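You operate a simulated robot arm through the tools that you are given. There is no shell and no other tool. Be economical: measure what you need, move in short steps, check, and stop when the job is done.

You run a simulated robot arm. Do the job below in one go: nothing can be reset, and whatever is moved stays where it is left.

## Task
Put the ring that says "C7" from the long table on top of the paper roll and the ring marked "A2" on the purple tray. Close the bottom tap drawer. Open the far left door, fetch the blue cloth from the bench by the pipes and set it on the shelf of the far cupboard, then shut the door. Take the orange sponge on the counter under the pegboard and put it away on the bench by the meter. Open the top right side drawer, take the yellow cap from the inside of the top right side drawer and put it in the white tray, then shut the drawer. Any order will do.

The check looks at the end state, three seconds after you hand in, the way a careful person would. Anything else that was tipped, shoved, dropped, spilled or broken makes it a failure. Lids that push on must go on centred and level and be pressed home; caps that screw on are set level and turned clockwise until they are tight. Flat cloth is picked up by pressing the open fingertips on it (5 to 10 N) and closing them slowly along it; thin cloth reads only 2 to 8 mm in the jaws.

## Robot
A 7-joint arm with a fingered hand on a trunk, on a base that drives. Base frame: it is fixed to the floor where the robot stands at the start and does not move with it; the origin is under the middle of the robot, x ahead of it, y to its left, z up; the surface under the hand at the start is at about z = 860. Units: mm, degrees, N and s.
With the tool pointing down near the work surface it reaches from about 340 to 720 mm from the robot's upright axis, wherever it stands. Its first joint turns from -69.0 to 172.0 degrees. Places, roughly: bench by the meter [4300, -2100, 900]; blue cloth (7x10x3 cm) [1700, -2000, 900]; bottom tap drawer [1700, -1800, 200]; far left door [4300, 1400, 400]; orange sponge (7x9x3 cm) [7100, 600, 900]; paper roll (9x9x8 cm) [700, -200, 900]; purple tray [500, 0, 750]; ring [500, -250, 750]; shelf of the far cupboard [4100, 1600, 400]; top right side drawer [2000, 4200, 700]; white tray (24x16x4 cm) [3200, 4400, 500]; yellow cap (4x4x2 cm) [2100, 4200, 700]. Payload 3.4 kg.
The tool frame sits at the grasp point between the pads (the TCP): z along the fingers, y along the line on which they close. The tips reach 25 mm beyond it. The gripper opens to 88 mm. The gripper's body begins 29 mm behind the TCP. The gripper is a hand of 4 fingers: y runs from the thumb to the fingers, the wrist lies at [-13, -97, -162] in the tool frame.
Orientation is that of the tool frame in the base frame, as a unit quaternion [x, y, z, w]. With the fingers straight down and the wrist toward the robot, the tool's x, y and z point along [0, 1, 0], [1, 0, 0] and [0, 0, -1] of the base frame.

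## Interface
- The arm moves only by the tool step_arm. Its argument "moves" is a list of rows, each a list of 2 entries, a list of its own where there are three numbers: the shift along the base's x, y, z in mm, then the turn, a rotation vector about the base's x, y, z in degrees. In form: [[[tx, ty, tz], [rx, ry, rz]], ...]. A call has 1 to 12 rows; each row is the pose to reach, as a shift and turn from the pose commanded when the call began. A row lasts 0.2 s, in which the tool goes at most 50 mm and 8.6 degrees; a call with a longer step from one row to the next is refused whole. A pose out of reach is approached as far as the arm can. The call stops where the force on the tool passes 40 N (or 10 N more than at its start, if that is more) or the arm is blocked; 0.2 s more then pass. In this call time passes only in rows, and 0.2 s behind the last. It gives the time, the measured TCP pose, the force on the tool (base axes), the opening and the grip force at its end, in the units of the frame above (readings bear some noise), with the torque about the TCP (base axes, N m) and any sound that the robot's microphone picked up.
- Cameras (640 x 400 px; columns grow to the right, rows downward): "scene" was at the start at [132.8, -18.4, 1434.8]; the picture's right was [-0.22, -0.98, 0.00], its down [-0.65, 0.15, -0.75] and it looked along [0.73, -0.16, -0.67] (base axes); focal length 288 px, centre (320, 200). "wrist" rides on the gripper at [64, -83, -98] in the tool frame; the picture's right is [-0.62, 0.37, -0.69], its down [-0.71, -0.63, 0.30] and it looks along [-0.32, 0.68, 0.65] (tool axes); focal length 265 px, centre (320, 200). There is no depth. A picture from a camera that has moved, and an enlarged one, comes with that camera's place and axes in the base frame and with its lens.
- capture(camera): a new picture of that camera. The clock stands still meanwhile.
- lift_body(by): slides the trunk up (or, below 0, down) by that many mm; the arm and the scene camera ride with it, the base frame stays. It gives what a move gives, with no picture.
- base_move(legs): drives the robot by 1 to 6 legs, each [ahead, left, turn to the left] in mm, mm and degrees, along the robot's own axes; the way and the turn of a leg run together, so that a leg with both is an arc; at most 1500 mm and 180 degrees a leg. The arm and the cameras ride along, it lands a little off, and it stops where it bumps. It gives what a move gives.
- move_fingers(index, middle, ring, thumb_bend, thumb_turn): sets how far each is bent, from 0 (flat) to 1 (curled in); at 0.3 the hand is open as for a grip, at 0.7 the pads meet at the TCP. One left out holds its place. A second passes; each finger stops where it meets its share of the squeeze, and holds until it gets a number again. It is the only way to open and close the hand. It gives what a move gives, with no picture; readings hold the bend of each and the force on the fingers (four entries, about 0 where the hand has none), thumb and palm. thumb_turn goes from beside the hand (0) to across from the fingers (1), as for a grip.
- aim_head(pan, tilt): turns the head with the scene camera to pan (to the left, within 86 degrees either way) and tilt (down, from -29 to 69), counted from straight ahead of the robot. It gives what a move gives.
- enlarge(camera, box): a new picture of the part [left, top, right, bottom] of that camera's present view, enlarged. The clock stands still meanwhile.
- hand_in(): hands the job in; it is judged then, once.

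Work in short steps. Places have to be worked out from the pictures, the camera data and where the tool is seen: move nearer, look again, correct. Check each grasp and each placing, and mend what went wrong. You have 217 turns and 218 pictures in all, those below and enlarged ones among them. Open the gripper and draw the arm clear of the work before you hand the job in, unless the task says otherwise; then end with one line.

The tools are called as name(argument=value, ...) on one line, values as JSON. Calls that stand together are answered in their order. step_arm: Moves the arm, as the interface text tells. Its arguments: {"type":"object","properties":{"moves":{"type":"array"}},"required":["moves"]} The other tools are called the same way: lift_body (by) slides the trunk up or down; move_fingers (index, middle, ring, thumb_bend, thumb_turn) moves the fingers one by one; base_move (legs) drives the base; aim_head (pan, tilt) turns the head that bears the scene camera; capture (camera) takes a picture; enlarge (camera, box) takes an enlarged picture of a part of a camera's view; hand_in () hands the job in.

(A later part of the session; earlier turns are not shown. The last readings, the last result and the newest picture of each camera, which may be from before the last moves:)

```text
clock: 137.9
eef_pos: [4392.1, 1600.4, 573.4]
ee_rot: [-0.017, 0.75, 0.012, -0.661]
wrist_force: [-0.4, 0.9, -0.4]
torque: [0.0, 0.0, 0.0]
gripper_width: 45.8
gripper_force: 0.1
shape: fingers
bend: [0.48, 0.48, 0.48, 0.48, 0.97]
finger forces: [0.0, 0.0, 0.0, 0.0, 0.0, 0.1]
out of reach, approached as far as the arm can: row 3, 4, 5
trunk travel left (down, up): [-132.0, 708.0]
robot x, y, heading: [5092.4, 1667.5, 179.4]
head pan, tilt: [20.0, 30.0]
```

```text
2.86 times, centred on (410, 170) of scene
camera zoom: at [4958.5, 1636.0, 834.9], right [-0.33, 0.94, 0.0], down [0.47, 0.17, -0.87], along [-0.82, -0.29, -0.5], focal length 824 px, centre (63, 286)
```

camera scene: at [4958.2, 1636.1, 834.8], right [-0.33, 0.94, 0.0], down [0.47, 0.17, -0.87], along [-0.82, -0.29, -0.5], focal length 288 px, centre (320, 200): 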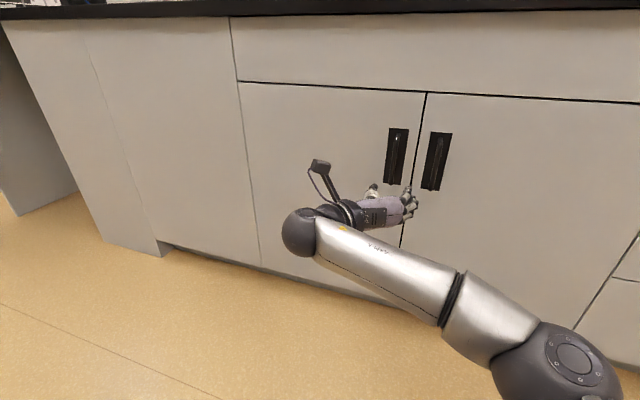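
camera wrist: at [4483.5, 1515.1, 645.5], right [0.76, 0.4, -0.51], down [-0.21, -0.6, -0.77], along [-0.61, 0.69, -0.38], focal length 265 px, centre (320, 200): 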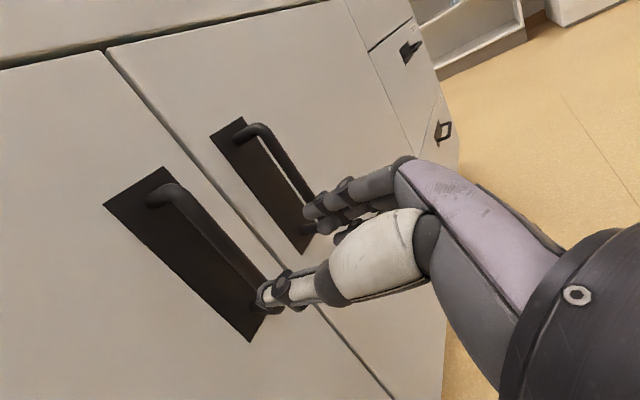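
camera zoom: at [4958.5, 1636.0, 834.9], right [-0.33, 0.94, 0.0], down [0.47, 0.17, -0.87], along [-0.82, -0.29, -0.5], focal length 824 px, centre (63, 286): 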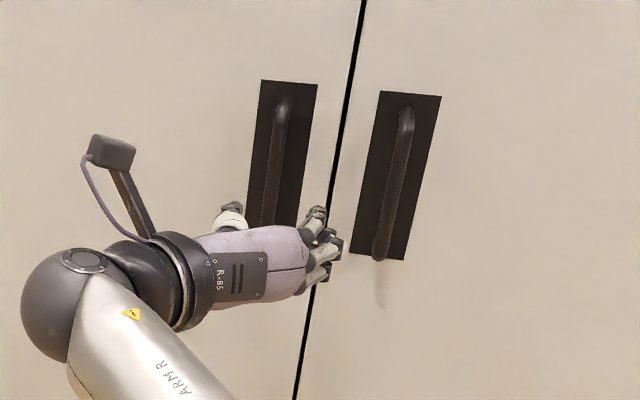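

The arm is at its reach limit. I'll pull it back 30 mm with y corrected and drive the base up in two steps.

step_arm(moves=[[[15, -5, 5], [0, 0, 0]], [[30, -11, 10], [0, 0, 0]]])

base_move(legs=[[60, 0, 0]])

capture(camera="wrist")

enlarge(camera="scene", box=[320, 100, 500, 240])

```text
clock: 138.5
eef_pos: [4421.0, 1589.5, 582.6]
ee_rot: [-0.015, 0.751, 0.014, -0.66]
wrist_force: [0.2, -0.8, -0.4]
torque: [0.02, 0.05, -0.03]
gripper_width: 45.5
gripper_force: 0.0
shape: fingers
bend: [0.48, 0.48, 0.48, 0.48, 0.97]
finger forces: [0.1, 0.0, 0.0, 0.1, 0.0, 0.1]
trunk travel left (down, up): [-132.0, 708.0]
robot x, y, heading: [5094.7, 1670.9, 179.4]
head pan, tilt: [20.0, 30.0]
```

```text
clock: 139.4
eef_pos: [4362.6, 1588.9, 582.1]
ee_rot: [-0.016, 0.751, 0.014, -0.66]
wrist_force: [-0.7, 0.4, 0.0]
torque: [-0.04, -0.04, -0.01]
gripper_width: 45.5
gripper_force: 0.0
shape: fingers
bend: [0.48, 0.48, 0.48, 0.48, 0.97]
finger forces: [0.0, 0.0, 0.0, 0.0, 0.0, 0.1]
trunk travel left (down, up): [-132.0, 708.0]
robot x, y, heading: [5033.8, 1666.9, 179.3]
head pan, tilt: [20.0, 30.0]
```

```text
151 pictures are left
camera wrist: at [4452.8, 1504.7, 656.1], right [0.76, 0.39, -0.51], down [-0.21, -0.6, -0.77], along [-0.61, 0.7, -0.38], focal length 265 px, centre (320, 200)
```

wrist: 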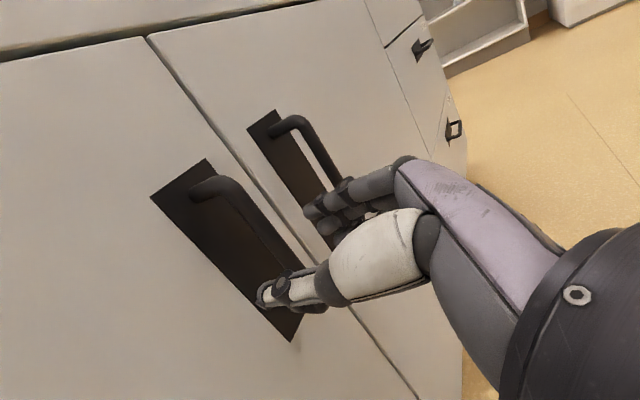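

```text
2.86 times, centred on (410, 170) of scene
camera zoom: at [4898.7, 1636.6, 834.8], right [-0.33, 0.94, 0.0], down [0.47, 0.17, -0.87], along [-0.82, -0.29, -0.5], focal length 824 px, centre (63, 286)
```

zoom: 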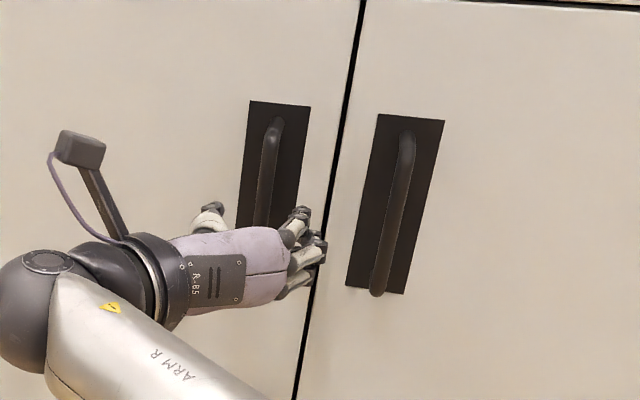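

The hand straddles the bar. I'll drive in the last 28 mm and close.

base_move(legs=[[28, 0, 0]])

move_fingers(index=0.78, middle=0.78, ring=0.78, thumb_bend=0.78)

capture(camera="wrist")

enlarge(camera="scene", box=[320, 100, 500, 240])

```text
clock: 140.3
eef_pos: [4332.9, 1590.9, 583.4]
ee_rot: [-0.016, 0.751, 0.014, -0.66]
wrist_force: [-1.2, -0.3, -0.2]
torque: [0.0, 0.0, -0.01]
gripper_width: 45.8
gripper_force: 0.0
shape: fingers
bend: [0.48, 0.48, 0.48, 0.48, 0.97]
finger forces: [0.0, 0.0, 0.1, 0.1, 0.0, 0.0]
trunk travel left (down, up): [-132.0, 708.0]
robot x, y, heading: [5004.4, 1667.7, 179.3]
head pan, tilt: [20.0, 30.0]
```

```text
clock: 141.3
eef_pos: [4332.5, 1590.2, 583.0]
ee_rot: [-0.015, 0.751, 0.014, -0.66]
wrist_force: [0.4, 1.2, 0.8]
torque: [0.07, 0.07, 0.01]
gripper_width: 0.0
gripper_force: 0.9
shape: fingers
bend: [0.76, 0.78, 0.77, 0.73, 0.97]
finger forces: [0.1, 0.0, 2.4, 0.1, 0.0, 0.0]
trunk travel left (down, up): [-132.0, 708.0]
robot x, y, heading: [5004.9, 1663.6, 179.1]
head pan, tilt: [20.0, 30.0]
```

```text
149 pictures are left
camera wrist: at [4424.2, 1505.3, 656.0], right [0.76, 0.39, -0.51], down [-0.21, -0.6, -0.77], along [-0.61, 0.7, -0.38], focal length 265 px, centre (320, 200)
```

wrist: 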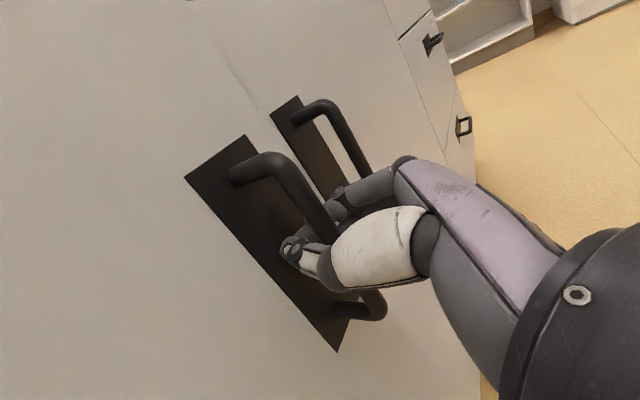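

```text
2.86 times, centred on (410, 170) of scene
camera zoom: at [4870.1, 1637.2, 834.8], right [-0.33, 0.94, 0.0], down [0.47, 0.17, -0.87], along [-0.82, -0.29, -0.5], focal length 824 px, centre (63, 286)
```

zoom: 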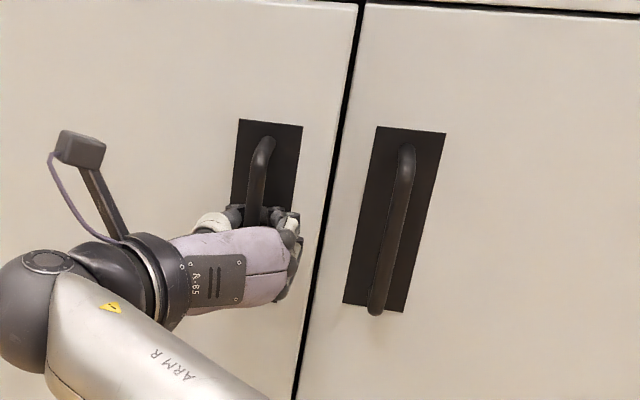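

The fingertips have closed behind the bar, making a good hook. I'll pull the door along its arc by driving the base back and left in small legs.

base_move(legs=[[-36, 4, 0], [-37, 10, 0]])

capture(camera="scene")

```text
clock: 142.6
eef_pos: [4406.7, 1576.0, 582.1]
ee_rot: [-0.017, 0.751, 0.014, -0.66]
wrist_force: [0.5, 0.2, -0.3]
torque: [-0.01, 0.03, 0.02]
gripper_width: 0.0
gripper_force: 0.3
shape: fingers
bend: [0.76, 0.78, 0.78, 0.73, 0.97]
finger forces: [0.0, 0.0, 1.0, 0.0, 0.1, 0.0]
trunk travel left (down, up): [-132.0, 708.0]
robot x, y, heading: [5075.2, 1653.8, 179.5]
head pan, tilt: [20.0, 30.0]
```

```text
147 pictures are left
camera scene: at [4943.9, 1622.3, 834.8], right [-0.33, 0.94, 0.0], down [0.47, 0.17, -0.87], along [-0.82, -0.29, -0.5], focal length 288 px, centre (320, 200)
```

scene: 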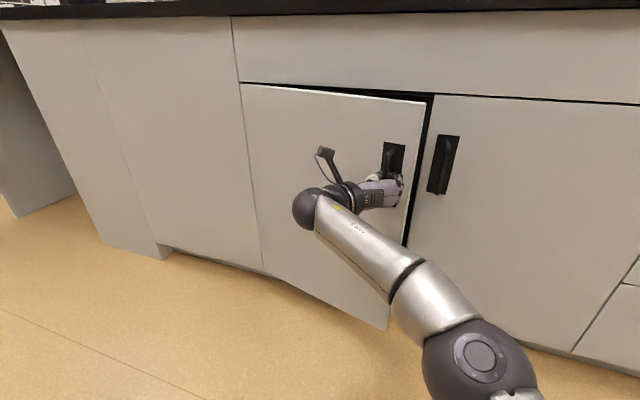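

The door is opening. I'll continue along the arc.

base_move(legs=[[-35, 11, 0], [-35, 16, 0], [-33, 18, 0], [-31, 20, 0]])

capture(camera="scene")

capture(camera="wrist")

```text
clock: 144.9
eef_pos: [4541.2, 1508.0, 582.9]
ee_rot: [-0.018, 0.752, 0.015, -0.659]
wrist_force: [-9.4, -10.6, 1.0]
torque: [0.06, -0.01, -0.25]
gripper_width: 0.0
gripper_force: 6.7
shape: fingers
bend: [0.77, 0.78, 0.78, 0.72, 0.96]
finger forces: [0.0, 0.1, 1.1, 0.0, 12.9, 0.0]
trunk travel left (down, up): [-132.0, 708.0]
robot x, y, heading: [5212.7, 1586.5, 179.5]
head pan, tilt: [20.0, 30.0]
```

```text
146 pictures are left
camera scene: at [5077.2, 1554.9, 834.6], right [-0.33, 0.94, 0.0], down [0.47, 0.17, -0.87], along [-0.82, -0.29, -0.5], focal length 288 px, centre (320, 200)
```

scene: 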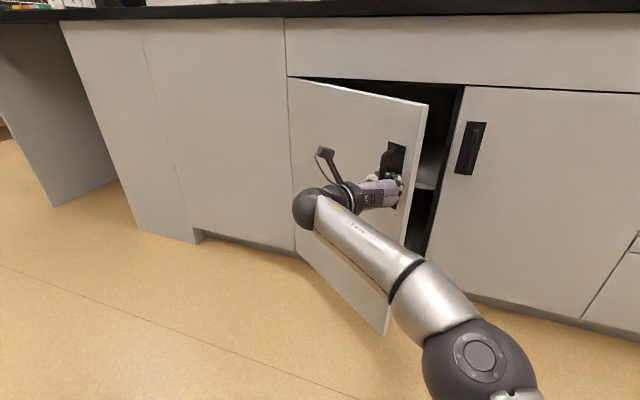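

```text
145 pictures are left
camera wrist: at [4631.6, 1422.8, 655.3], right [0.76, 0.4, -0.51], down [-0.2, -0.6, -0.77], along [-0.61, 0.7, -0.38], focal length 265 px, centre (320, 200)
```

wrist: 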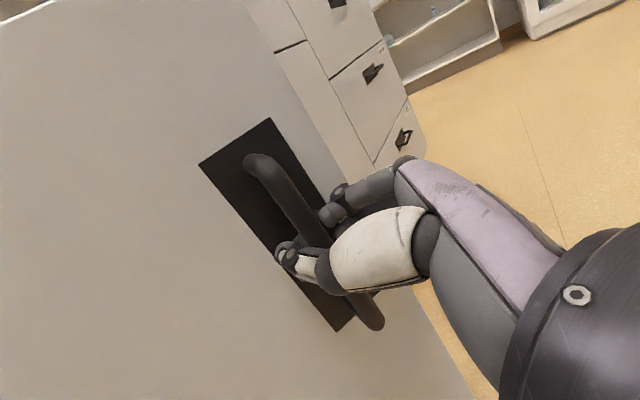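

The door is about 30° open and the finger angle is starting to load. I'll yaw the hand with the door, then continue.

step_arm(moves=[[[0, 0, 0], [0, 0, -8]], [[0, 0, 0], [0, 0, -16]], [[0, 0, 0], [0, 0, -24]], [[0, 0, 0], [0, 0, -30]]])

capture(camera="wrist")

```text
clock: 145.5
eef_pos: [4559.3, 1511.5, 577.8]
ee_rot: [0.046, 0.748, 0.074, -0.658]
wrist_force: [-24.0, -27.1, 8.3]
torque: [-0.01, -0.25, -0.51]
gripper_width: 7.4
gripper_force: 17.1
shape: fingers
bend: [0.78, 0.78, 0.78, 0.6, 0.91]
finger forces: [0.0, 0.1, 0.0, 0.0, 32.7, 0.0]
out of reach, approached as far as the arm can: row 1, 2
trunk travel left (down, up): [-132.0, 708.0]
robot x, y, heading: [5210.9, 1586.8, 179.4]
head pan, tilt: [20.0, 30.0]
stopped in row 2: the force on the tool passed its limit at 50 N (the readings are from after the stop); the commanded pose is now the measured one
```

```text
144 pictures are left
camera wrist: at [4633.7, 1411.7, 649.4], right [0.82, 0.26, -0.51], down [-0.31, -0.55, -0.78], along [-0.48, 0.79, -0.37], focal length 265 px, centre (320, 200)
```

wrist: 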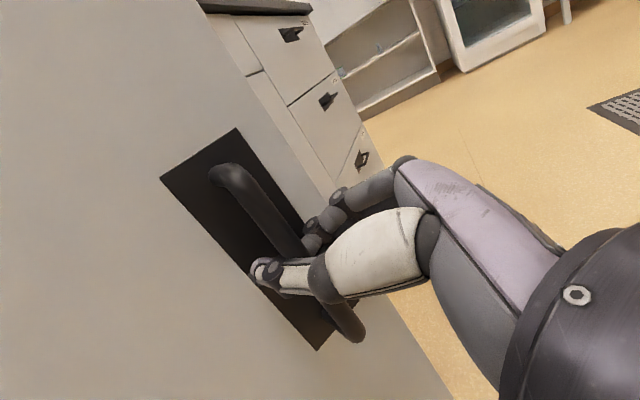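

The force limit was reached, so I'll release the bar here and back away along the door's normal.

move_fingers(index=0.4, middle=0.4, ring=0.4, thumb_bend=0.4)

capture(camera="wrist")

enlarge(camera="scene", box=[300, 100, 480, 240])

```text
clock: 146.5
eef_pos: [4560.5, 1519.7, 577.8]
ee_rot: [0.055, 0.748, 0.076, -0.657]
wrist_force: [-0.4, 0.7, 0.8]
torque: [0.04, -0.02, 0.01]
gripper_width: 62.8
gripper_force: 0.2
shape: fingers
bend: [0.4, 0.4, 0.4, 0.4, 0.97]
finger forces: [0.0, 0.0, 0.1, 0.0, 0.1, 0.0]
trunk travel left (down, up): [-132.0, 708.0]
robot x, y, heading: [5209.8, 1588.4, 180.0]
head pan, tilt: [20.0, 30.0]
```

```text
143 pictures are left
camera wrist: at [4632.9, 1418.7, 650.3], right [0.82, 0.24, -0.51], down [-0.32, -0.55, -0.77], along [-0.47, 0.8, -0.37], focal length 265 px, centre (320, 200)
```

wrist: 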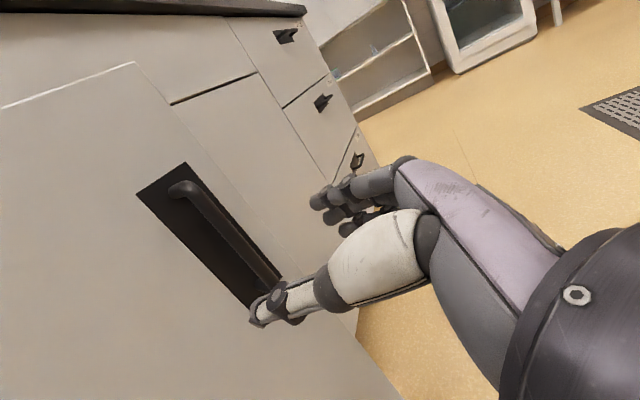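

```text
2.86 times, centred on (390, 170) of scene
camera zoom: at [5077.5, 1555.1, 834.8], right [-0.34, 0.94, 0.0], down [0.47, 0.17, -0.87], along [-0.82, -0.29, -0.5], focal length 824 px, centre (120, 286)
```

zoom: 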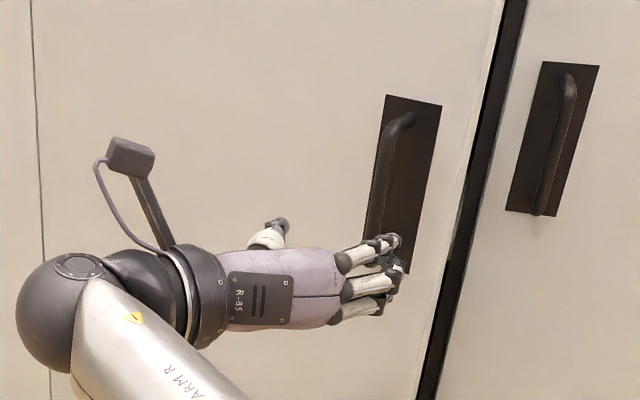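

The door swung back some on release. I'll back away and see how far open it stays.

base_move(legs=[[-120, 0, 0]])

capture(camera="scene")

capture(camera="wrist")

```text
clock: 147.7
eef_pos: [4680.0, 1517.0, 578.1]
ee_rot: [0.054, 0.748, 0.076, -0.657]
wrist_force: [0.1, -0.8, 1.4]
torque: [0.01, -0.02, 0.02]
gripper_width: 63.1
gripper_force: 0.0
shape: fingers
bend: [0.4, 0.4, 0.4, 0.4, 0.97]
finger forces: [0.0, 0.1, 0.0, 0.0, 0.1, 0.1]
trunk travel left (down, up): [-132.0, 708.0]
robot x, y, heading: [5333.3, 1584.9, 179.5]
head pan, tilt: [20.0, 30.0]
```

```text
141 pictures are left
camera scene: at [5198.5, 1553.9, 834.8], right [-0.34, 0.94, 0.0], down [0.47, 0.17, -0.87], along [-0.82, -0.29, -0.5], focal length 288 px, centre (320, 200)
```

scene: 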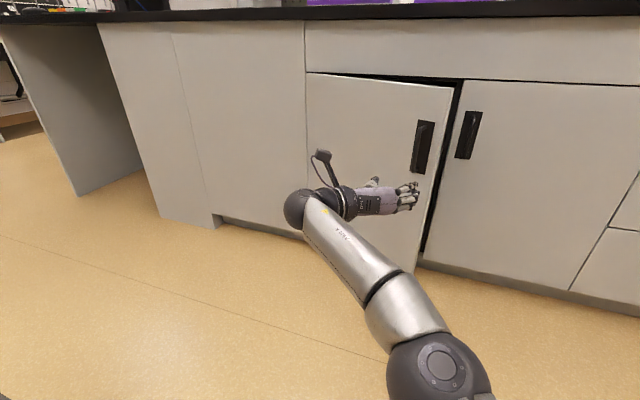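

```text
140 pictures are left
camera wrist: at [4754.3, 1416.3, 650.2], right [0.82, 0.25, -0.51], down [-0.32, -0.55, -0.77], along [-0.47, 0.8, -0.37], focal length 265 px, centre (320, 200)
```

wrist: 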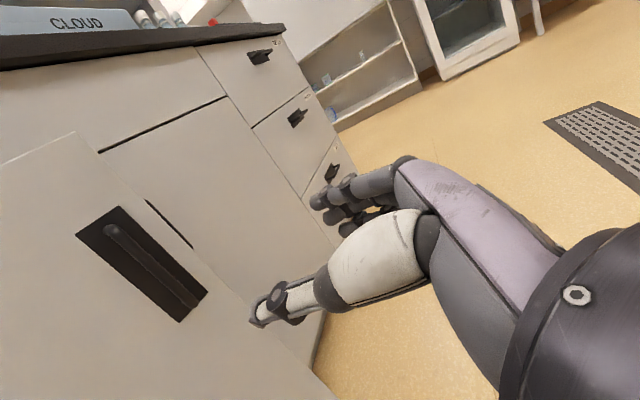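

The door rests at about 14° open, and my hand is yawed about the same. I'll re-hook the bar and then swing the whole robot rigidly around the hinge. First, the approach.

move_fingers(index=0.48, middle=0.48, ring=0.48, thumb_bend=0.48)

base_move(legs=[[180, -38, 0]])

capture(camera="wrist")

enlarge(camera="scene", box=[300, 100, 480, 240])

```text
clock: 148.7
eef_pos: [4680.9, 1517.5, 579.2]
ee_rot: [0.054, 0.748, 0.076, -0.657]
wrist_force: [0.3, -0.3, 0.2]
torque: [0.02, 0.01, 0.0]
gripper_width: 46.6
gripper_force: 0.0
shape: fingers
bend: [0.48, 0.48, 0.48, 0.48, 0.97]
finger forces: [0.1, 0.0, 0.1, 0.0, 0.0, 0.1]
trunk travel left (down, up): [-132.0, 708.0]
robot x, y, heading: [5333.2, 1584.5, 179.6]
head pan, tilt: [20.0, 30.0]
```

```text
clock: 150.2
eef_pos: [4500.2, 1554.5, 577.7]
ee_rot: [0.052, 0.749, 0.076, -0.656]
wrist_force: [0.1, -0.2, -0.3]
torque: [-0.01, -0.02, -0.05]
gripper_width: 46.7
gripper_force: 0.0
shape: fingers
bend: [0.48, 0.48, 0.48, 0.48, 0.97]
finger forces: [0.1, 0.0, 0.0, 0.0, 0.0, 0.1]
trunk travel left (down, up): [-132.0, 708.0]
robot x, y, heading: [5153.3, 1623.6, 179.6]
head pan, tilt: [20.0, 30.0]
```

```text
139 pictures are left
camera wrist: at [4574.4, 1453.6, 650.3], right [0.82, 0.25, -0.51], down [-0.32, -0.55, -0.77], along [-0.47, 0.8, -0.37], focal length 265 px, centre (320, 200)
```

wrist: 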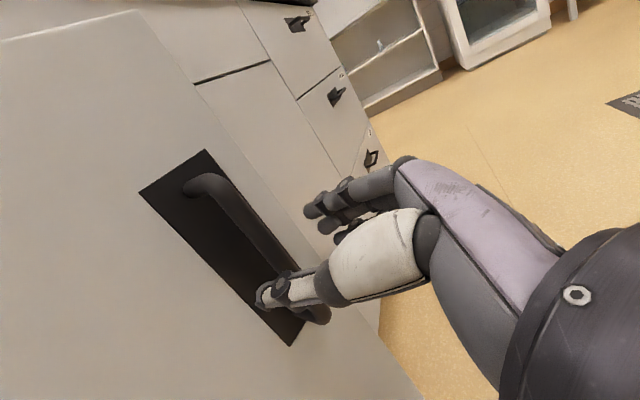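

```text
2.86 times, centred on (390, 170) of scene
camera zoom: at [5018.2, 1592.2, 834.8], right [-0.34, 0.94, 0.0], down [0.47, 0.17, -0.87], along [-0.81, -0.29, -0.5], focal length 824 px, centre (120, 286)
```

zoom: 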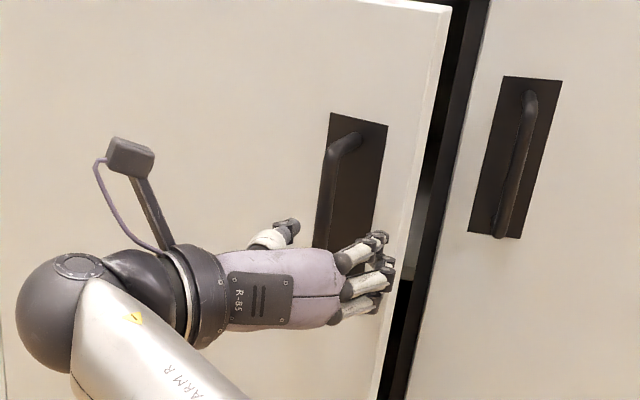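

This matches the earlier view about 28 mm before the grasp. I'll advance and close.

base_move(legs=[[29, -6, 0]])

move_fingers(index=0.78, middle=0.78, ring=0.78, thumb_bend=0.78)

capture(camera="wrist")

capture(camera="scene")

```text
clock: 151.1
eef_pos: [4469.3, 1560.1, 577.6]
ee_rot: [0.052, 0.747, 0.075, -0.659]
wrist_force: [0.8, 0.1, -0.2]
torque: [-0.01, 0.03, 0.0]
gripper_width: 46.7
gripper_force: 0.0
shape: fingers
bend: [0.48, 0.48, 0.48, 0.48, 0.97]
finger forces: [0.0, 0.0, 0.0, 0.0, 0.1, 0.0]
trunk travel left (down, up): [-132.0, 708.0]
robot x, y, heading: [5124.2, 1629.0, 179.8]
head pan, tilt: [20.0, 30.0]
```

```text
clock: 152.1
eef_pos: [4471.1, 1560.4, 577.6]
ee_rot: [0.052, 0.748, 0.074, -0.657]
wrist_force: [0.2, 0.4, 0.3]
torque: [-0.01, 0.02, 0.02]
gripper_width: 0.1
gripper_force: 0.0
shape: fingers
bend: [0.76, 0.78, 0.78, 0.72, 0.97]
finger forces: [0.0, 0.0, 0.1, 0.1, 0.1, 0.1]
trunk travel left (down, up): [-132.0, 708.0]
robot x, y, heading: [5121.8, 1628.3, 180.1]
head pan, tilt: [20.0, 30.0]
```

```text
137 pictures are left
camera wrist: at [4544.7, 1459.6, 650.3], right [0.82, 0.25, -0.51], down [-0.32, -0.55, -0.77], along [-0.47, 0.8, -0.37], focal length 265 px, centre (320, 200)
```

wrist: 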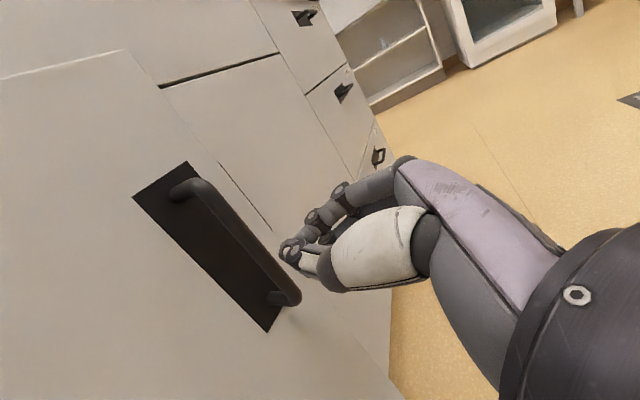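

```text
136 pictures are left
camera scene: at [4988.6, 1598.2, 834.8], right [-0.34, 0.94, 0.0], down [0.47, 0.17, -0.87], along [-0.81, -0.29, -0.5], focal length 288 px, centre (320, 200)
```

scene: 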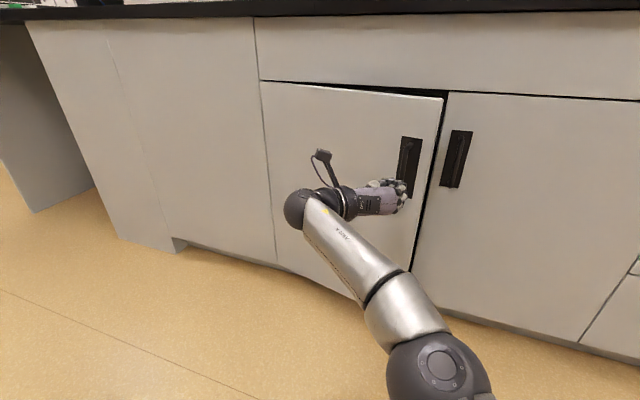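

The door got nudged partly shut and the fingers closed in front of the bar. I'll open wider, re-aim slightly right, and step in while watching.

move_fingers(index=0.4, middle=0.4, ring=0.4, thumb_bend=0.42)

base_move(legs=[[40, -12, 0]])

capture(camera="wrist")

enlarge(camera="scene", box=[300, 100, 480, 240])

```text
clock: 153.1
eef_pos: [4470.4, 1559.0, 577.6]
ee_rot: [0.053, 0.748, 0.076, -0.657]
wrist_force: [-0.9, 1.0, -0.1]
torque: [-0.03, -0.02, 0.02]
gripper_width: 60.9
gripper_force: 0.2
shape: fingers
bend: [0.4, 0.4, 0.4, 0.42, 0.97]
finger forces: [0.1, 0.1, 0.1, 0.0, 0.0, 0.0]
trunk travel left (down, up): [-132.0, 708.0]
robot x, y, heading: [5116.7, 1629.1, 179.8]
head pan, tilt: [20.0, 30.0]
```

```text
clock: 154.0
eef_pos: [4431.3, 1572.0, 577.6]
ee_rot: [0.052, 0.749, 0.075, -0.657]
wrist_force: [0.0, 0.0, 0.6]
torque: [-0.01, 0.0, 0.03]
gripper_width: 61.0
gripper_force: 0.0
shape: fingers
bend: [0.4, 0.4, 0.4, 0.42, 0.97]
finger forces: [0.0, 0.0, 0.0, 0.0, 0.0, 0.0]
trunk travel left (down, up): [-132.0, 708.0]
robot x, y, heading: [5084.3, 1642.1, 179.9]
head pan, tilt: [20.0, 30.0]
```

```text
135 pictures are left
camera wrist: at [4504.6, 1471.3, 650.3], right [0.82, 0.25, -0.51], down [-0.32, -0.55, -0.77], along [-0.47, 0.8, -0.37], focal length 265 px, centre (320, 200)
```

wrist: 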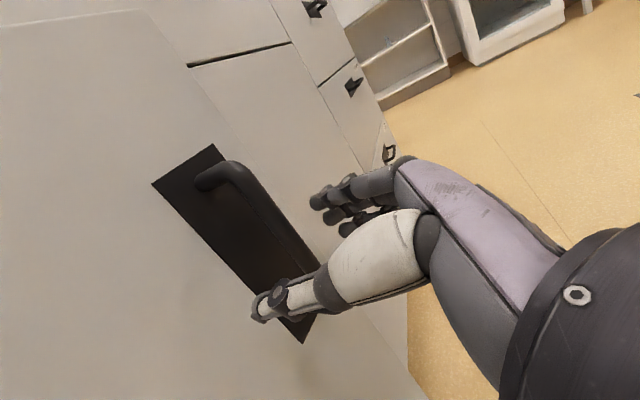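

```text
2.86 times, centred on (390, 170) of scene
camera zoom: at [4948.4, 1610.1, 834.8], right [-0.34, 0.94, 0.0], down [0.47, 0.17, -0.87], along [-0.81, -0.29, -0.5], focal length 824 px, centre (120, 286)
```

zoom: 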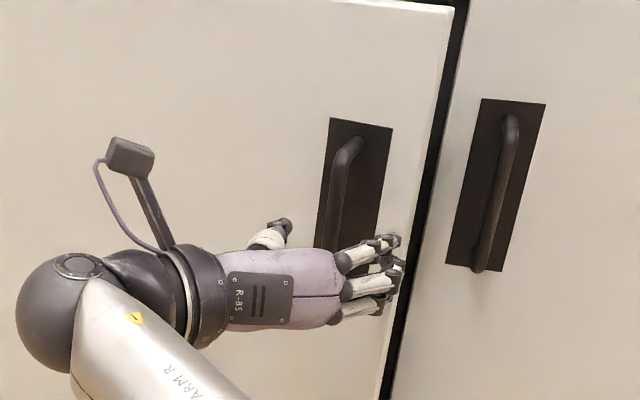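

The straddle is good again. Deep tips push the door, so this time I'll advance only about 14 mm and pinch the bar with the pads.

base_move(legs=[[14, -3, 0]])

move_fingers(index=0.8, middle=0.8, ring=0.8, thumb_bend=0.75)

capture(camera="wrist")

enlarge(camera="scene", box=[300, 100, 480, 240])

```text
clock: 154.7
eef_pos: [4416.4, 1574.5, 576.7]
ee_rot: [0.052, 0.748, 0.074, -0.657]
wrist_force: [0.8, -0.4, 1.2]
torque: [-0.02, 0.03, -0.04]
gripper_width: 61.1
gripper_force: 0.0
shape: fingers
bend: [0.4, 0.4, 0.4, 0.42, 0.97]
finger forces: [0.0, 0.0, 0.0, 0.1, 0.1, 0.0]
trunk travel left (down, up): [-132.0, 708.0]
robot x, y, heading: [5069.3, 1645.8, 180.0]
head pan, tilt: [20.0, 30.0]
```

```text
clock: 155.7
eef_pos: [4415.5, 1574.6, 578.6]
ee_rot: [0.052, 0.748, 0.075, -0.657]
wrist_force: [0.5, 2.1, -1.1]
torque: [0.12, 0.15, 0.03]
gripper_width: 0.0
gripper_force: 10.6
shape: fingers
bend: [0.77, 0.79, 0.78, 0.73, 0.97]
finger forces: [0.0, 1.3, 6.0, 0.1, 14.4, 0.0]
trunk travel left (down, up): [-132.0, 708.0]
robot x, y, heading: [5065.9, 1641.5, 179.8]
head pan, tilt: [20.0, 30.0]
```

```text
133 pictures are left
camera wrist: at [4490.6, 1474.7, 650.3], right [0.82, 0.25, -0.51], down [-0.32, -0.55, -0.77], along [-0.47, 0.8, -0.37], focal length 265 px, centre (320, 200)
```

wrist: 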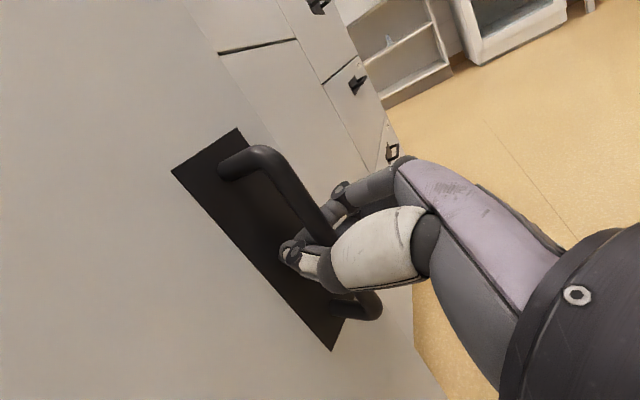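

```text
2.86 times, centred on (390, 170) of scene
camera zoom: at [4934.5, 1613.3, 834.8], right [-0.34, 0.94, 0.0], down [0.47, 0.17, -0.87], along [-0.81, -0.29, -0.5], focal length 824 px, centre (120, 286)
```

zoom: 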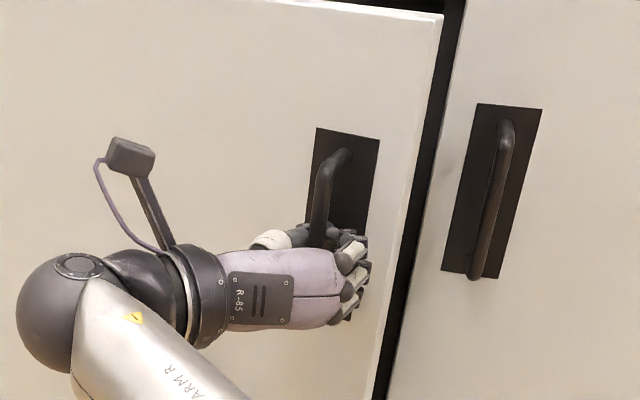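

The bar is caught, with the door at about 11°. Now I'll rotate the whole robot around the hinge, starting with a 15° test.

base_move(legs=[[-41.7, 66.9, -5], [-41.7, 66.9, -5], [-41.7, 66.9, -5]])

capture(camera="scene")

```text
clock: 158.1
eef_pos: [4517.2, 1534.0, 577.9]
ee_rot: [0.15, 0.735, 0.161, -0.641]
wrist_force: [-6.6, -10.8, 0.8]
torque: [0.12, 0.15, -0.03]
gripper_width: 0.0
gripper_force: 14.6
shape: fingers
bend: [0.79, 0.79, 0.78, 0.7, 0.97]
finger forces: [0.0, 1.6, 4.6, 0.0, 22.2, 0.1]
trunk travel left (down, up): [-132.0, 708.0]
robot x, y, heading: [5166.4, 1430.5, 164.7]
head pan, tilt: [20.0, 30.0]
```

```text
131 pictures are left
camera scene: at [5027.2, 1436.0, 834.7], right [-0.08, 1.0, 0.0], down [0.5, 0.04, -0.87], along [-0.86, -0.07, -0.5], focal length 288 px, centre (320, 200)
```

scene: 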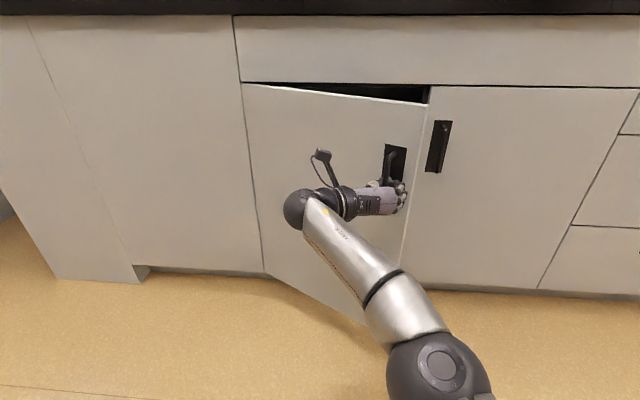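

It's tracking well, with about 12 N pulling the hand toward the hinge. I'll continue with a slight inward correction.

base_move(legs=[[-38, 69.5, -5], [-39, 69, -5], [-41, 67.5, -5], [-41, 67.5, -5]])

capture(camera="scene")

capture(camera="wrist")

```text
clock: 161.1
eef_pos: [4617.7, 1430.7, 578.5]
ee_rot: [0.274, 0.698, 0.27, -0.604]
wrist_force: [0.8, 0.4, 0.0]
torque: [0.22, 0.11, 0.13]
gripper_width: 0.0
gripper_force: 11.8
shape: fingers
bend: [0.79, 0.79, 0.78, 0.7, 0.97]
finger forces: [0.1, 2.1, 6.3, 0.1, 16.2, 0.0]
trunk travel left (down, up): [-132.0, 708.0]
robot x, y, heading: [5193.5, 1111.5, 144.7]
head pan, tilt: [20.0, 30.0]
```

```text
130 pictures are left
camera scene: at [5063.6, 1165.3, 834.9], right [0.26, 0.97, 0.0], down [0.48, -0.13, -0.87], along [-0.84, 0.23, -0.5], focal length 288 px, centre (320, 200)
```

scene: 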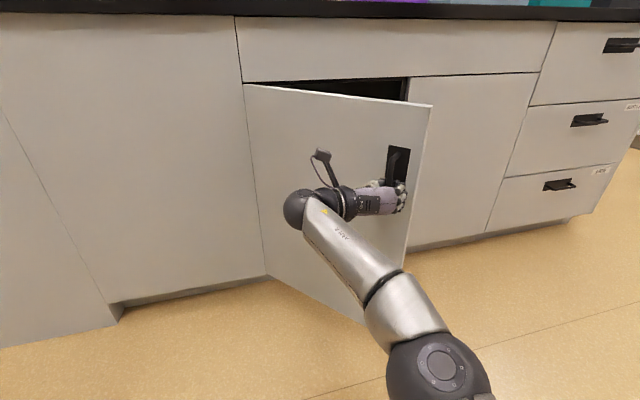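

```text
129 pictures are left
camera wrist: at [4620.1, 1306.3, 650.5], right [0.82, -0.27, -0.51], down [-0.57, -0.27, -0.77], along [0.07, 0.93, -0.37], focal length 265 px, centre (320, 200)
```

wrist: 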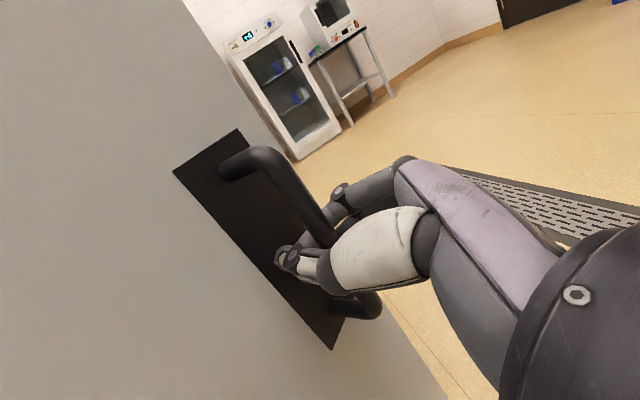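

Working perfectly at about 46°. Continuing another 35°.

base_move(legs=[[-41.5, 67, -5], [-41.5, 67, -5], [-41.5, 67, -5], [-41.5, 67, -5], [-41.5, 67, -5], [-41.5, 67, -5]])

capture(camera="scene")

```text
clock: 165.4
eef_pos: [4704.2, 1232.7, 577.1]
ee_rot: [0.447, 0.602, 0.419, -0.511]
wrist_force: [-12.4, -2.7, -0.5]
torque: [0.15, -0.04, 0.0]
gripper_width: 0.1
gripper_force: 12.6
shape: fingers
bend: [0.8, 0.79, 0.78, 0.68, 0.97]
finger forces: [0.0, 1.0, 3.5, 0.0, 20.5, 0.0]
trunk travel left (down, up): [-132.0, 708.0]
robot x, y, heading: [5040.7, 671.4, 114.2]
head pan, tilt: [20.0, 30.0]
```

```text
128 pictures are left
camera scene: at [4955.4, 779.4, 834.7], right [0.72, 0.7, 0.0], down [0.35, -0.36, -0.87], along [-0.6, 0.62, -0.5], focal length 288 px, centre (320, 200)
```

scene: 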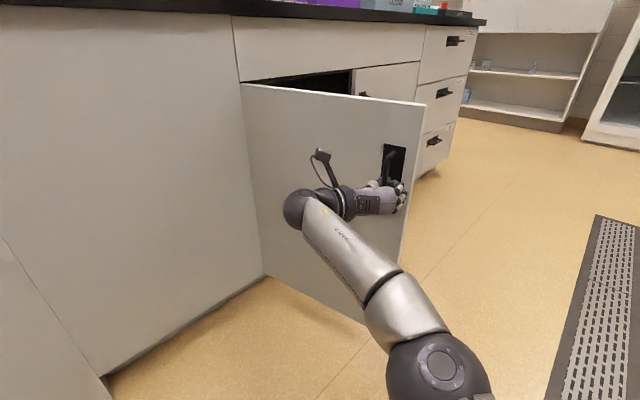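

About 77° open. Two more legs, then I'll release.

base_move(legs=[[-38, 69.5, -5], [-40, 69, -5], [-40, 67, -4]])

move_fingers(index=0.55, middle=0.55, ring=0.55, thumb_bend=0.45)

capture(camera="scene")

capture(camera="wrist")

```text
clock: 167.8
eef_pos: [4693.5, 1124.4, 576.9]
ee_rot: [0.519, 0.543, 0.477, -0.457]
wrist_force: [6.9, 0.2, -2.1]
torque: [-0.01, 0.02, -0.09]
gripper_width: 2.8
gripper_force: 7.8
shape: fingers
bend: [0.78, 0.8, 0.8, 0.7, 0.97]
finger forces: [9.9, 0.0, 0.1, 0.0, 4.8, 0.1]
trunk travel left (down, up): [-132.0, 708.0]
robot x, y, heading: [4883.3, 491.6, 100.1]
head pan, tilt: [20.0, 30.0]
```

```text
clock: 168.8
eef_pos: [4693.0, 1124.6, 577.3]
ee_rot: [0.517, 0.543, 0.478, -0.458]
wrist_force: [0.4, 1.3, -0.8]
torque: [0.0, -0.02, 0.01]
gripper_width: 41.2
gripper_force: 0.2
shape: fingers
bend: [0.55, 0.55, 0.55, 0.45, 0.97]
finger forces: [0.1, 0.1, 0.1, 0.1, 0.0, 0.0]
trunk travel left (down, up): [-132.0, 708.0]
robot x, y, heading: [4883.8, 499.0, 100.5]
head pan, tilt: [20.0, 30.0]
```

```text
127 pictures are left
camera scene: at [4827.0, 623.6, 834.8], right [0.86, 0.5, 0.0], down [0.25, -0.43, -0.87], along [-0.44, 0.75, -0.5], focal length 288 px, centre (320, 200)
```

scene: 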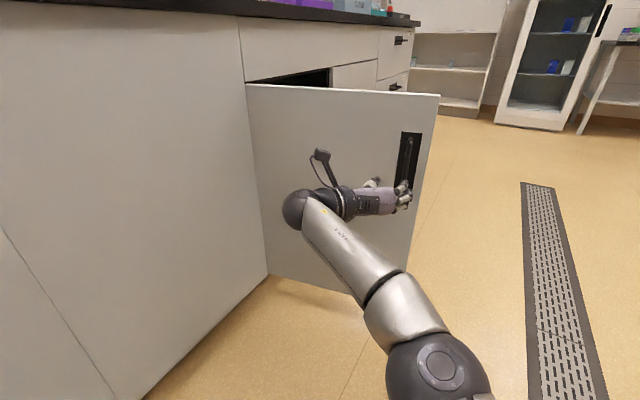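

```text
126 pictures are left
camera wrist: at [4608.5, 1034.7, 650.1], right [0.4, -0.76, -0.51], down [-0.6, 0.21, -0.77], along [0.7, 0.61, -0.37], focal length 265 px, centre (320, 200)
```

wrist: 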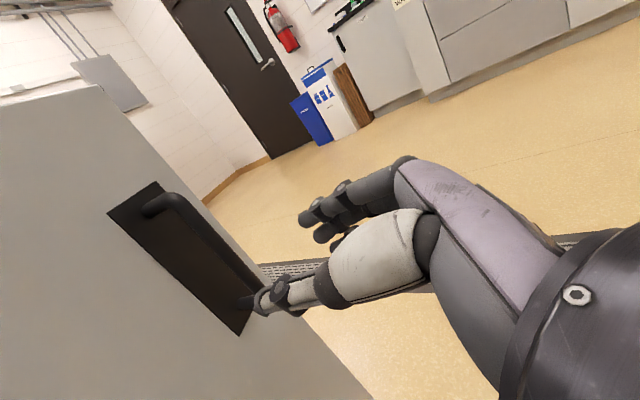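

The door is open about 75–80° and released. Now for the sponge: I'll back off, raise the trunk, turn to +x and level the tool down.

base_move(legs=[[-150, 0, 0], [0, 0, -100]])

lift_body(by=400)

lift_body(by=218)

step_arm(moves=[[[-5, 0, 0], [-8.2, 0, 0]], [[-10, 0, 0], [-16.4, 0, 0]], [[-15, 0, 0], [-24.6, 0, 0]], [[-20, 0, 0], [-32.8, 0, 0]], [[-25, 0, 0], [-41, 0, 0]], [[-30, 0, 0], [-49.2, 0, 0]], [[-35, 0, 0], [-57.4, 0, 0]], [[-40, 0, 0], [-65.6, 0, 0]], [[-45, 0, 0], [-73.8, 0, 0]], [[-50, 0, 0], [-82, 0, 0]], [[-55, 0, 0], [-90, 0, 0]]])

step_arm(moves=[[[-10, 0, 0], [0, 8.2, 0]], [[-20, 0, 0], [0, 16.4, 0]], [[-30, 0, 0], [0, 24.6, 0]], [[-40, 0, 0], [0, 32.8, 0]], [[-50, 0, 0], [0, 41, 0]], [[-60, 0, 0], [0, 49.2, 0]], [[-70, 0, 0], [0, 57.4, 0]], [[-80, 0, 0], [0, 65.6, 0]], [[-90, 0, 0], [0, 73.8, 0]], [[-100, 0, 0], [0, 82, 0]]])

aim_head(pan=0, tilt=20)

capture(camera="scene")

```text
clock: 174.4
eef_pos: [5558.0, 425.1, 576.8]
ee_rot: [0.749, -0.048, 0.657, 0.073]
wrist_force: [0.0, -0.6, -0.5]
torque: [-0.01, 0.03, 0.0]
gripper_width: 41.1
gripper_force: 0.2
shape: fingers
bend: [0.55, 0.55, 0.55, 0.45, 0.97]
finger forces: [0.0, 0.0, 0.0, 0.0, 0.0, 0.0]
trunk travel left (down, up): [-132.0, 708.0]
robot x, y, heading: [4906.0, 345.2, 0.6]
head pan, tilt: [20.0, 30.0]
```

```text
clock: 178.2
eef_pos: [5556.4, 424.5, 976.6]
ee_rot: [0.748, -0.048, 0.658, 0.072]
wrist_force: [-0.7, 0.4, 0.6]
torque: [-0.01, 0.01, -0.03]
gripper_width: 41.0
gripper_force: 0.0
shape: fingers
bend: [0.55, 0.55, 0.55, 0.45, 0.97]
finger forces: [0.0, 0.0, 0.1, 0.0, 0.0, 0.0]
trunk travel left (down, up): [-532.0, 308.0]
robot x, y, heading: [4904.7, 346.8, 0.1]
head pan, tilt: [20.0, 30.0]
```

```text
clock: 180.5
eef_pos: [5559.0, 426.6, 1195.9]
ee_rot: [0.748, -0.048, 0.658, 0.073]
wrist_force: [0.7, -0.5, 0.0]
torque: [0.0, -0.01, -0.04]
gripper_width: 41.1
gripper_force: 0.1
shape: fingers
bend: [0.55, 0.55, 0.55, 0.45, 0.97]
finger forces: [0.0, 0.0, 0.1, 0.0, 0.0, 0.1]
trunk travel left (down, up): [-750.0, 90.0]
robot x, y, heading: [4904.2, 348.1, 0.6]
head pan, tilt: [20.0, 30.0]
```

```text
clock: 182.9
eef_pos: [5510.9, 410.3, 1186.5]
ee_rot: [0.493, 0.428, 0.487, 0.58]
wrist_force: [-0.2, -0.1, 0.4]
torque: [-0.01, 0.0, 0.0]
gripper_width: 41.2
gripper_force: 0.0
shape: fingers
bend: [0.55, 0.55, 0.55, 0.45, 0.97]
finger forces: [0.1, 0.0, 0.0, 0.0, 0.1, 0.0]
trunk travel left (down, up): [-750.0, 90.0]
robot x, y, heading: [4907.7, 349.4, 0.1]
head pan, tilt: [20.0, 30.0]
```

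```text
clock: 183.5
eef_pos: [5499.0, 409.4, 1103.6]
ee_rot: [0.575, 0.523, 0.393, 0.491]
wrist_force: [-0.5, -0.7, 0.1]
torque: [0.0, -0.02, 0.0]
gripper_width: 41.3
gripper_force: 0.0
shape: fingers
bend: [0.55, 0.55, 0.55, 0.45, 0.97]
finger forces: [0.0, 0.1, 0.0, 0.0, 0.0, 0.0]
trunk travel left (down, up): [-750.0, 90.0]
robot x, y, heading: [4906.5, 346.0, 0.4]
head pan, tilt: [20.0, 30.0]
stopped in row 2: the arm was blocked; the commanded pose is now the measured one
```

```text
clock: 184.3
eef_pos: [5499.4, 410.5, 1101.6]
ee_rot: [0.574, 0.525, 0.393, 0.49]
wrist_force: [0.4, 0.5, -0.4]
torque: [-0.01, 0.01, 0.0]
gripper_width: 41.7
gripper_force: 0.1
shape: fingers
bend: [0.55, 0.55, 0.55, 0.45, 0.97]
finger forces: [0.1, 0.0, 0.0, 0.1, 0.0, 0.1]
trunk travel left (down, up): [-750.0, 90.0]
robot x, y, heading: [4907.4, 352.8, 0.2]
head pan, tilt: [0.0, 20.0]
```

```text
125 pictures are left
camera scene: at [5051.0, 350.7, 1468.8], right [0.01, -1.0, 0.0], down [-0.34, 0.0, -0.94], along [0.94, 0.01, -0.34], focal length 288 px, centre (320, 200)
```

scene: 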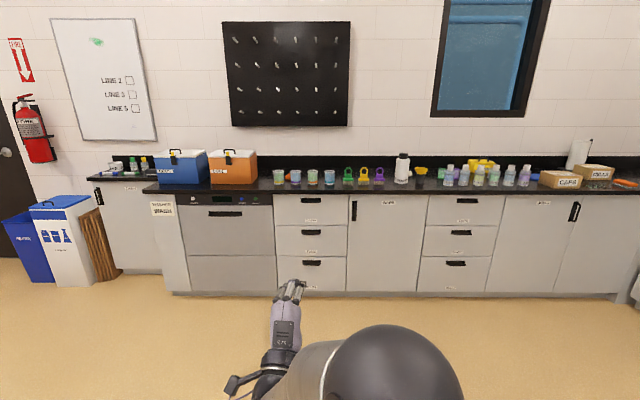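

The orange sponge is visible near (7080,605), behind the cups. I'll finish turning the tool down with a smaller, lowering motion.

step_arm(moves=[[[-10, -5, -15], [0, 8, 1]], [[-20, -10, -30], [0, 16, 2]], [[-30, -15, -45], [0, 24, 3]], [[-40, -20, -60], [0, 32, 4]], [[-50, -25, -70], [0, 40, 5]], [[-60, -30, -80], [0, 48, 6]], [[-70, -35, -85], [0, 56, 7]], [[-80, -40, -90], [0, 64, 8]], [[-90, -45, -90], [0, 72, 9]], [[-100, -50, -90], [0, 78, 9]]])

```text
clock: 186.5
eef_pos: [5398.9, 361.1, 1010.1]
ee_rot: [0.652, 0.758, -0.021, 0.02]
wrist_force: [-0.7, 0.2, -0.2]
torque: [0.0, -0.02, 0.01]
gripper_width: 41.4
gripper_force: 0.2
shape: fingers
bend: [0.55, 0.55, 0.55, 0.45, 0.97]
finger forces: [0.1, 0.1, 0.0, 0.0, 0.0, 0.1]
trunk travel left (down, up): [-750.0, 90.0]
robot x, y, heading: [4905.8, 347.1, 0.3]
head pan, tilt: [0.0, 20.0]
```

The tool is down again. I'll raise it, square its yaw, and drive up to the counter facing the sponge.

step_arm(moves=[[[0, 0, 40], [0, 0, -4]], [[0, 0, 80], [0, 0, -8.5]]])

base_move(legs=[[0, 200, 0], [1400, 0, 0]])

aim_head(pan=0, tilt=40)

capture(camera="scene")

capture(camera="wrist")

```text
clock: 187.1
eef_pos: [5397.6, 359.7, 1094.1]
ee_rot: [0.707, 0.707, -0.022, 0.021]
wrist_force: [0.4, -0.6, -0.2]
torque: [-0.03, 0.03, 0.01]
gripper_width: 41.4
gripper_force: 0.1
shape: fingers
bend: [0.55, 0.55, 0.55, 0.45, 0.97]
finger forces: [0.1, 0.1, 0.0, 0.0, 0.0, 0.0]
trunk travel left (down, up): [-750.0, 90.0]
robot x, y, heading: [4908.2, 349.4, 0.0]
head pan, tilt: [0.0, 20.0]
```

```text
clock: 195.2
eef_pos: [6783.2, 576.9, 1093.4]
ee_rot: [0.704, 0.71, -0.022, 0.019]
wrist_force: [0.5, -0.4, -0.6]
torque: [0.0, -0.01, -0.01]
gripper_width: 41.3
gripper_force: 0.2
shape: fingers
bend: [0.55, 0.55, 0.55, 0.45, 0.97]
finger forces: [0.1, 0.0, 0.0, 0.0, 0.0, 0.0]
trunk travel left (down, up): [-750.0, 90.0]
robot x, y, heading: [6290.9, 563.3, 0.8]
head pan, tilt: [0.0, 20.0]
```

```text
clock: 196.0
eef_pos: [6781.6, 577.6, 1092.6]
ee_rot: [0.704, 0.71, -0.022, 0.019]
wrist_force: [-0.5, 1.1, 0.1]
torque: [0.02, 0.01, 0.0]
gripper_width: 41.3
gripper_force: 0.0
shape: fingers
bend: [0.55, 0.55, 0.55, 0.45, 0.97]
finger forces: [0.1, 0.1, 0.0, 0.1, 0.0, 0.1]
trunk travel left (down, up): [-750.0, 90.0]
robot x, y, heading: [6293.4, 567.3, 0.6]
head pan, tilt: [0.0, 40.0]
```

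```text
124 pictures are left
camera scene: at [6427.2, 564.0, 1437.5], right [0.01, -1.0, 0.0], down [-0.64, -0.01, -0.77], along [0.77, 0.01, -0.64], focal length 288 px, centre (320, 200)
```

scene: 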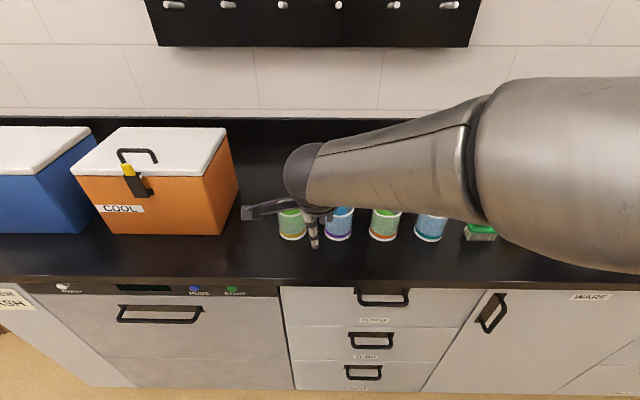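

```text
123 pictures are left
camera wrist: at [6700.0, 646.7, 1187.7], right [0.38, -0.57, 0.73], down [-0.62, -0.74, -0.26], along [0.68, -0.36, -0.64], focal length 265 px, centre (320, 200)
```

wrist: 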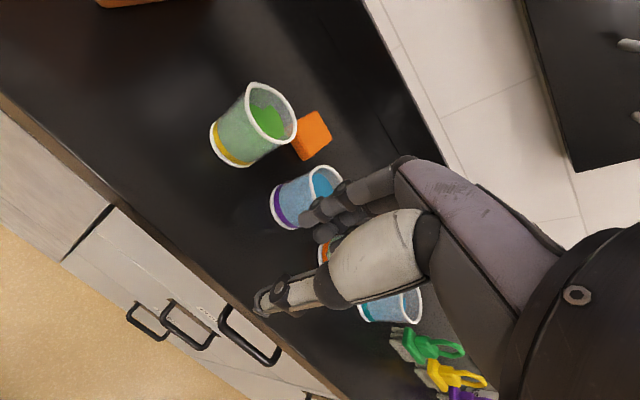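

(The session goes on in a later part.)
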